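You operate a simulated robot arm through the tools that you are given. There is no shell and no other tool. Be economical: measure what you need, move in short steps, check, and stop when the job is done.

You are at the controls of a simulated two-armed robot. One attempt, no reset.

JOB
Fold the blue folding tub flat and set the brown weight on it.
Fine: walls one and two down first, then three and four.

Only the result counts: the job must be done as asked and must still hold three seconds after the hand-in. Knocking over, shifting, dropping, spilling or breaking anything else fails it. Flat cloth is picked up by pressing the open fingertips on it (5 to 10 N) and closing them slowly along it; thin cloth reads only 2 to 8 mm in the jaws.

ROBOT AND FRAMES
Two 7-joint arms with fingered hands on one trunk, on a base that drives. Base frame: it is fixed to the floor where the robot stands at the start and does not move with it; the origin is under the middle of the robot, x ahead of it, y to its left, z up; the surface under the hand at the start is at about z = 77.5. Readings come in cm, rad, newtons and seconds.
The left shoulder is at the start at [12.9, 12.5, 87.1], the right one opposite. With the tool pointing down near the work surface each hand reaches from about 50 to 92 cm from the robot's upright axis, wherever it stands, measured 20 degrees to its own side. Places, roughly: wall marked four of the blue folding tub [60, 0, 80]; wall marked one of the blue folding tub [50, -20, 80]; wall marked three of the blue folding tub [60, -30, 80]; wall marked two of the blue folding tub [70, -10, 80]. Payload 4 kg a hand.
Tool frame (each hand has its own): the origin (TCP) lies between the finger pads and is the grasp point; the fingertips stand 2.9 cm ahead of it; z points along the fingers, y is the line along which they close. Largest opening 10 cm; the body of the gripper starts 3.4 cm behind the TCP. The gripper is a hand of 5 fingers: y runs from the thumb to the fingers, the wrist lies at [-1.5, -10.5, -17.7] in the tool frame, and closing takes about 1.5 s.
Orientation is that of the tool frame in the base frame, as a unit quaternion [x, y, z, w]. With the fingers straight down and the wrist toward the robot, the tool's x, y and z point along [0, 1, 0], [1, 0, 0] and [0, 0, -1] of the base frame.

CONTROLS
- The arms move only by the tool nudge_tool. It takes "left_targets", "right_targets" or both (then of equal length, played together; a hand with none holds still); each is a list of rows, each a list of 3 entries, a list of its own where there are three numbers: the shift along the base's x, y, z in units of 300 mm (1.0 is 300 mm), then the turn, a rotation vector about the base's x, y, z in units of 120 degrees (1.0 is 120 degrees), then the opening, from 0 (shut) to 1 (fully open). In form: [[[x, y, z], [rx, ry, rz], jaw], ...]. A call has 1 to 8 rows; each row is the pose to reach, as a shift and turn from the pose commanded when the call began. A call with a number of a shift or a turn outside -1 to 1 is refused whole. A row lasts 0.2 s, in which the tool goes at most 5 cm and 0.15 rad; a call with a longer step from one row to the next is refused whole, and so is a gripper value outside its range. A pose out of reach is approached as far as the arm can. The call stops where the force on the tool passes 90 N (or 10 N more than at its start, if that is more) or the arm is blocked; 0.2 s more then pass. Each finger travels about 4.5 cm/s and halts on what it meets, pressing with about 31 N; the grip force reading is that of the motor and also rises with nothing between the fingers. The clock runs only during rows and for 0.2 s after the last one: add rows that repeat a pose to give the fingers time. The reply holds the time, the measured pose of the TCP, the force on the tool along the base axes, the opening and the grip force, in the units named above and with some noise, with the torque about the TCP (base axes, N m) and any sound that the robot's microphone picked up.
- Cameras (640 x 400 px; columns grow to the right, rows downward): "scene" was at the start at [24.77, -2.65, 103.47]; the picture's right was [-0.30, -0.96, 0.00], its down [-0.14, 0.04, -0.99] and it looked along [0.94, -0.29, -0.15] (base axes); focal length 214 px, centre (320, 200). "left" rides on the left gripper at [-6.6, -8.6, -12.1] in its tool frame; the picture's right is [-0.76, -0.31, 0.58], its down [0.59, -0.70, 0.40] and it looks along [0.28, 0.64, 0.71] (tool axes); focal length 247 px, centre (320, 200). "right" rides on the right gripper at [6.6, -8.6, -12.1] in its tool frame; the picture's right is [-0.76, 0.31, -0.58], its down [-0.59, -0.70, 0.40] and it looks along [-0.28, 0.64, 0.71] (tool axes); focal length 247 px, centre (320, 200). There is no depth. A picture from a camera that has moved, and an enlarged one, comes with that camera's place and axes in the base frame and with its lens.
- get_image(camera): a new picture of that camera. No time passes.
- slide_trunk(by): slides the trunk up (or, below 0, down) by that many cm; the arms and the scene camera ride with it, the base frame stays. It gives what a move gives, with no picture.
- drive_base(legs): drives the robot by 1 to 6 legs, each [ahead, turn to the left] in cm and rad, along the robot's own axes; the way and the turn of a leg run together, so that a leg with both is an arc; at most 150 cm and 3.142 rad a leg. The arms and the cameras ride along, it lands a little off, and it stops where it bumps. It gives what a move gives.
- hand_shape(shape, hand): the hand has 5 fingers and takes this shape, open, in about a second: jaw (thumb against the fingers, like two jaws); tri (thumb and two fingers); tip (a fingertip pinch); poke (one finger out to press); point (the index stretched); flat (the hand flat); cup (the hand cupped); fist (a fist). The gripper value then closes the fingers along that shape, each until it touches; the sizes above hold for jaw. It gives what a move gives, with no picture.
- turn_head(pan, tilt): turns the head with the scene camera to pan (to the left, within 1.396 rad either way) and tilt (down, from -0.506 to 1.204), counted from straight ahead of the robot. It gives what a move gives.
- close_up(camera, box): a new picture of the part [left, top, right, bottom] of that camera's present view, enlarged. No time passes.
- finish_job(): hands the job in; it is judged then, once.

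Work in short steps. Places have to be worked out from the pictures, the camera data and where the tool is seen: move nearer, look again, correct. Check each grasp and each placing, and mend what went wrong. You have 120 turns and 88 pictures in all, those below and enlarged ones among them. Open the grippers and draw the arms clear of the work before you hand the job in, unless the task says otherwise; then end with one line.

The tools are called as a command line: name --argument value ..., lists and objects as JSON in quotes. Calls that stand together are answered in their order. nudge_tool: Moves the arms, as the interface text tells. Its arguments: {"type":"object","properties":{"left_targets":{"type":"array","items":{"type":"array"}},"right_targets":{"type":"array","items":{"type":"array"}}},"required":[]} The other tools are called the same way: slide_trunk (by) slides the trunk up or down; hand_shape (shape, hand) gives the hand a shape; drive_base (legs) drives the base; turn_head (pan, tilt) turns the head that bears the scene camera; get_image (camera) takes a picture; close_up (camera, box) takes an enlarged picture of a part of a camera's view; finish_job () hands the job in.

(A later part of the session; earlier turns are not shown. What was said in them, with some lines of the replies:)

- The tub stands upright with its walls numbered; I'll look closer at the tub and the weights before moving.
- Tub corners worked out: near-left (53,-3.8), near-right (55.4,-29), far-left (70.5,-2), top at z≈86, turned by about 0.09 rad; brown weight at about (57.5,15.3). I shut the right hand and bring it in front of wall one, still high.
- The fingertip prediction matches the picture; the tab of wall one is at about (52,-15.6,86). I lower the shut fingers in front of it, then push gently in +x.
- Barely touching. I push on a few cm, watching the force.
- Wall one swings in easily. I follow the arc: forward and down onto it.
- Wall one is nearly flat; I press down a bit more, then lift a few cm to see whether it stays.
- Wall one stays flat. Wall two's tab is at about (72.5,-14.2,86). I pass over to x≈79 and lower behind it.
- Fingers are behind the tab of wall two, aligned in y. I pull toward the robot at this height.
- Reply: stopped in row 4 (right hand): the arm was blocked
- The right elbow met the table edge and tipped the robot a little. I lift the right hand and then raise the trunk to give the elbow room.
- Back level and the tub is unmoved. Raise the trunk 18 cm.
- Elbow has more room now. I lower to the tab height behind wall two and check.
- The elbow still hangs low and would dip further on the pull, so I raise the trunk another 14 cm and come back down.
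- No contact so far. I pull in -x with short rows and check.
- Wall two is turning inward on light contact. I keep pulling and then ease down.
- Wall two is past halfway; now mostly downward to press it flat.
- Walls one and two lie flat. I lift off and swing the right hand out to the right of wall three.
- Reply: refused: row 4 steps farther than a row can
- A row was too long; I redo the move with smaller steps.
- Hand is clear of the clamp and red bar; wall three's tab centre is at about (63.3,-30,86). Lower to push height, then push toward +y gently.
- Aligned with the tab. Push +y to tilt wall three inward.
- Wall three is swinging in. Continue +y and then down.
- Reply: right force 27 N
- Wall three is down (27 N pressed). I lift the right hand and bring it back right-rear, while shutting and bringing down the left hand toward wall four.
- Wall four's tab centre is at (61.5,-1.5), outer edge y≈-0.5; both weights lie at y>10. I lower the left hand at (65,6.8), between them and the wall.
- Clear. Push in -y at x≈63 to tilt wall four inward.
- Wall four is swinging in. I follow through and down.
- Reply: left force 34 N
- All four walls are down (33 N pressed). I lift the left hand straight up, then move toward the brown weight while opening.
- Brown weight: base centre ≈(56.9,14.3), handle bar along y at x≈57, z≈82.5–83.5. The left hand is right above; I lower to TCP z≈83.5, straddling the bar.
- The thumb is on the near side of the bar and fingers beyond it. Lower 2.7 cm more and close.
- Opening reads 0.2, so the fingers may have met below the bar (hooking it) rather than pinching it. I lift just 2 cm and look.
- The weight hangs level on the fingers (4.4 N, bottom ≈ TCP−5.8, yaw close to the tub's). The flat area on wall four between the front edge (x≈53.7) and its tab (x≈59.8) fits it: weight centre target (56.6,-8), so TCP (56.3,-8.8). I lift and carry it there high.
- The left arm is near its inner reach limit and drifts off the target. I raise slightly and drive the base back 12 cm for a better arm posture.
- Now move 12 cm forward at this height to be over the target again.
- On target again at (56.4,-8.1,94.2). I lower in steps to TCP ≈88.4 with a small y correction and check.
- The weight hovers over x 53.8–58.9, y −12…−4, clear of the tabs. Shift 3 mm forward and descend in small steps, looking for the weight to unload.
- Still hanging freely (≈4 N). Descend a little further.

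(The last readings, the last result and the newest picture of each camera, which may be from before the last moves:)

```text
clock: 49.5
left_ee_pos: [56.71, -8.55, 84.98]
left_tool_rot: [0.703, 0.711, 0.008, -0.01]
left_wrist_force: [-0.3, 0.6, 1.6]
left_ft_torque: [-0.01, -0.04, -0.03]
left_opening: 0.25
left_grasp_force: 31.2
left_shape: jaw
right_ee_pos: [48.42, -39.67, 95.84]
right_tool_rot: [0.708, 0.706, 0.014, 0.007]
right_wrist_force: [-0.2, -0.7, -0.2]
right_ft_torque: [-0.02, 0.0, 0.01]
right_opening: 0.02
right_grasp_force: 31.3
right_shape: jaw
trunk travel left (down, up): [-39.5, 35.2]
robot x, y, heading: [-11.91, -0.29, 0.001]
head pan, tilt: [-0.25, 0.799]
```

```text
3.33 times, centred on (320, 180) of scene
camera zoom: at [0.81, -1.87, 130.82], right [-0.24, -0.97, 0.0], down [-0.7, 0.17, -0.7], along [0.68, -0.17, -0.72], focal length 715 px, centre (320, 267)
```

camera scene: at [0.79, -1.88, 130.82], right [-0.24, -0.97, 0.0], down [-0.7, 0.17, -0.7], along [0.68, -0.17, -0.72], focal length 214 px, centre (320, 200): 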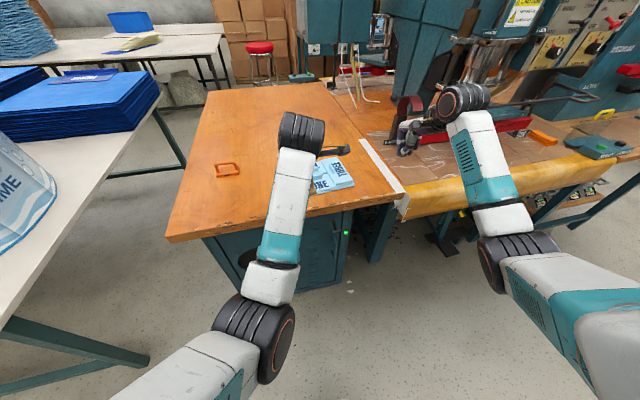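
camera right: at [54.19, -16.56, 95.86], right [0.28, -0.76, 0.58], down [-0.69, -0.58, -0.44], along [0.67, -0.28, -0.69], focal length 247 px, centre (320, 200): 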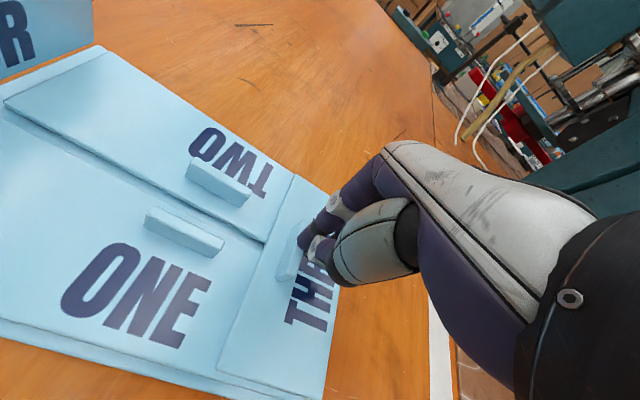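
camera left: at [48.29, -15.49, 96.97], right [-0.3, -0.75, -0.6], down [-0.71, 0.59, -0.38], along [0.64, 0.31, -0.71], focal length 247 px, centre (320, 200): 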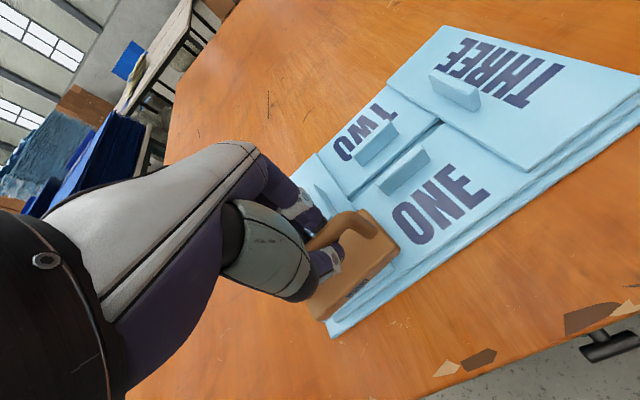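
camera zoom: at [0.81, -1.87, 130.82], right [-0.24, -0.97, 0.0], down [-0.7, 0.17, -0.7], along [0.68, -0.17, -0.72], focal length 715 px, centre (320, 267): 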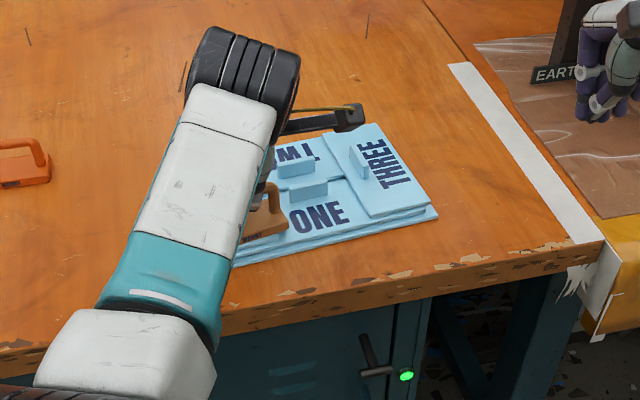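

The weight now rests on the tub (force flipped to +1.6 N). Open slowly to half to release without hitting the tab.

nudge_tool --left_targets '[[[0, 0, 0], [0, 0, 0], 0.15], [[0, 0, 0], [0, 0, 0], 0.3], [[0, 0, 0], [0, 0, 0], 0.45], [[0, 0, 0], [0, 0, 0], 0.5], [[0, 0, 0], [0, 0, 0], 0.5], [[0, 0, 0], [0, 0, 0], 0.5]]'

get_image --camera "left"

```text
clock: 50.9
left_ee_pos: [56.82, -8.61, 84.82]
left_tool_rot: [0.704, 0.71, 0.007, -0.009]
left_wrist_force: [-0.5, 0.8, -0.1]
left_ft_torque: [0.01, -0.03, 0.0]
left_opening: 4.96
left_grasp_force: 0.0
left_shape: jaw
right_ee_pos: [48.41, -39.59, 95.65]
right_tool_rot: [0.707, 0.707, 0.014, 0.008]
right_wrist_force: [0.5, -0.7, 0.0]
right_ft_torque: [-0.02, 0.01, 0.01]
right_opening: 0.02
right_grasp_force: 31.1
right_shape: jaw
trunk travel left (down, up): [-39.5, 35.2]
robot x, y, heading: [-11.67, -0.07, 0.006]
head pan, tilt: [-0.25, 0.799]
```

```text
21 pictures are left
camera left: at [48.3, -15.48, 96.87], right [-0.3, -0.75, -0.59], down [-0.71, 0.59, -0.38], along [0.64, 0.31, -0.71], focal length 247 px, centre (320, 200)
```

left: 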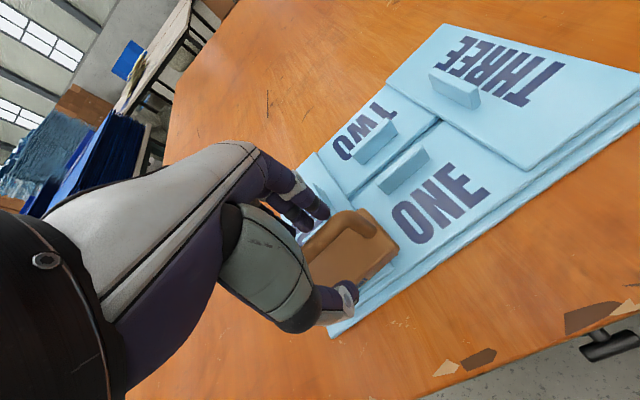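

Released with no side force. Raise the hand straight up, slowly at first.

nudge_tool --left_targets '[[[0, 0, 0.03], [0, 0, 0], 0.5], [[0, 0, 0.08], [0, 0, 0], 0.5], [[0, 0, 0.16], [0, 0, 0], 0.5], [[0, 0, 0.3], [0, 0, 0], 0.5], [[0, 0.1, 0.4], [0, 0, 0], 0.5], [[0, 0.25, 0.45], [0, 0, 0], 0.7], [[-0.05, 0.4, 0.45], [0, 0, 0], 0.9], [[-0.1, 0.54, 0.45], [0, 0, 0], 1.0]]'

get_image --camera "left"

close_up --camera "scene" --box '[240, 120, 400, 240]'

```text
clock: 52.7
left_ee_pos: [53.76, 7.9, 98.17]
left_tool_rot: [0.704, 0.71, 0.007, -0.011]
left_wrist_force: [0.4, -0.1, 0.1]
left_ft_torque: [-0.01, 0.01, 0.01]
left_opening: 9.97
left_grasp_force: 0.1
left_shape: jaw
right_ee_pos: [48.42, -39.51, 95.71]
right_tool_rot: [0.708, 0.706, 0.014, 0.007]
right_wrist_force: [0.8, 0.5, -0.1]
right_ft_torque: [-0.07, 0.03, 0.02]
right_opening: 0.0
right_grasp_force: 30.6
right_shape: jaw
trunk travel left (down, up): [-39.5, 35.2]
robot x, y, heading: [-12.27, -0.06, 0.0]
head pan, tilt: [-0.25, 0.799]
```

```text
20 pictures are left
camera left: at [45.39, 0.95, 110.21], right [-0.3, -0.75, -0.59], down [-0.71, 0.59, -0.38], along [0.64, 0.31, -0.71], focal length 247 px, centre (320, 200)
```

left: 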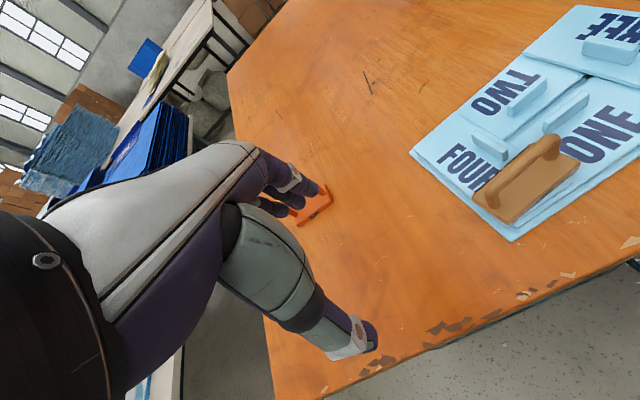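

```text
3.33 times, centred on (320, 180) of scene
camera zoom: at [0.84, -1.8, 130.81], right [-0.24, -0.97, 0.0], down [-0.7, 0.17, -0.7], along [0.68, -0.17, -0.72], focal length 715 px, centre (320, 267)
```

zoom: 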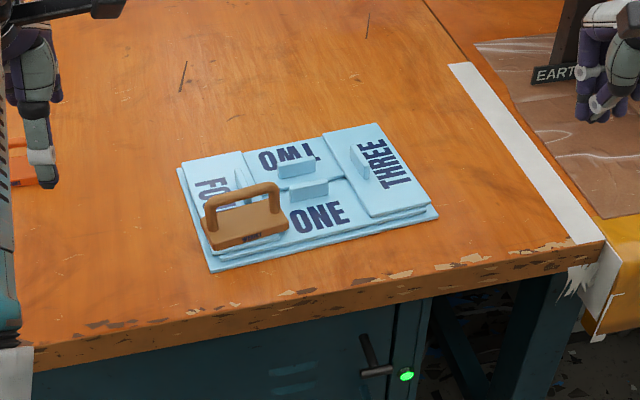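

The weight sits flat on the folded tub and nothing else moved. I open the right hand and raise both arms clear.

nudge_tool --left_targets '[[[0, 0.05, 0.1], [0, 0, 0], 1], [[0, 0.1, 0.2], [0, 0, 0], 1], [[0, 0.15, 0.25], [0, 0, 0], 1], [[0, 0.15, 0.25], [0, 0, 0], 1], [[0, 0.15, 0.25], [0, 0, 0], 1], [[0, 0.15, 0.25], [0, 0, 0], 1], [[0, 0.15, 0.25], [0, 0, 0], 1]]' --right_targets '[[[0, 0, 0.1], [0, 0, 0], 0.2], [[0, 0, 0.2], [0, 0, 0], 0.4], [[0, 0, 0.25], [0, 0, 0], 0.6], [[0, 0, 0.25], [0, 0, 0], 0.8], [[0, 0, 0.25], [0, 0, 0], 1], [[0, 0, 0.25], [0, 0, 0], 1], [[0, 0, 0.25], [0, 0, 0], 1]]'

close_up --camera "scene" --box '[180, 100, 460, 260]'

```text
clock: 54.3
left_ee_pos: [53.88, 11.98, 105.86]
left_tool_rot: [0.703, 0.711, 0.008, -0.01]
left_wrist_force: [-0.1, -0.5, -0.6]
left_ft_torque: [-0.01, 0.0, -0.01]
left_opening: 10.01
left_grasp_force: 0.2
left_shape: jaw
right_ee_pos: [48.48, -39.63, 103.19]
right_tool_rot: [0.708, 0.707, 0.014, 0.007]
right_wrist_force: [-0.4, -0.8, -0.4]
right_ft_torque: [-0.03, 0.03, 0.0]
right_opening: 9.98
right_grasp_force: 0.1
right_shape: jaw
trunk travel left (down, up): [-39.5, 35.2]
robot x, y, heading: [-11.74, 0.23, 0.002]
head pan, tilt: [-0.25, 0.799]
```

```text
2.29 times, centred on (320, 180) of scene
camera zoom: at [0.85, -1.87, 130.81], right [-0.24, -0.97, 0.0], down [-0.7, 0.17, -0.7], along [0.68, -0.17, -0.72], focal length 490 px, centre (320, 246)
```

zoom: 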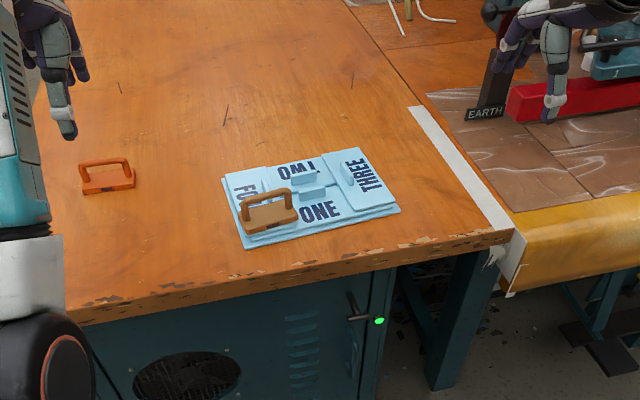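

All four walls are flat, the brown weight rests on them, and the hands are open and clear; I hand in.

finish_job

```text
The job is handed in.
```

The blue tub is folded flat (walls one and two first, then three and four), with the brown weight resting on wall four at the front left.
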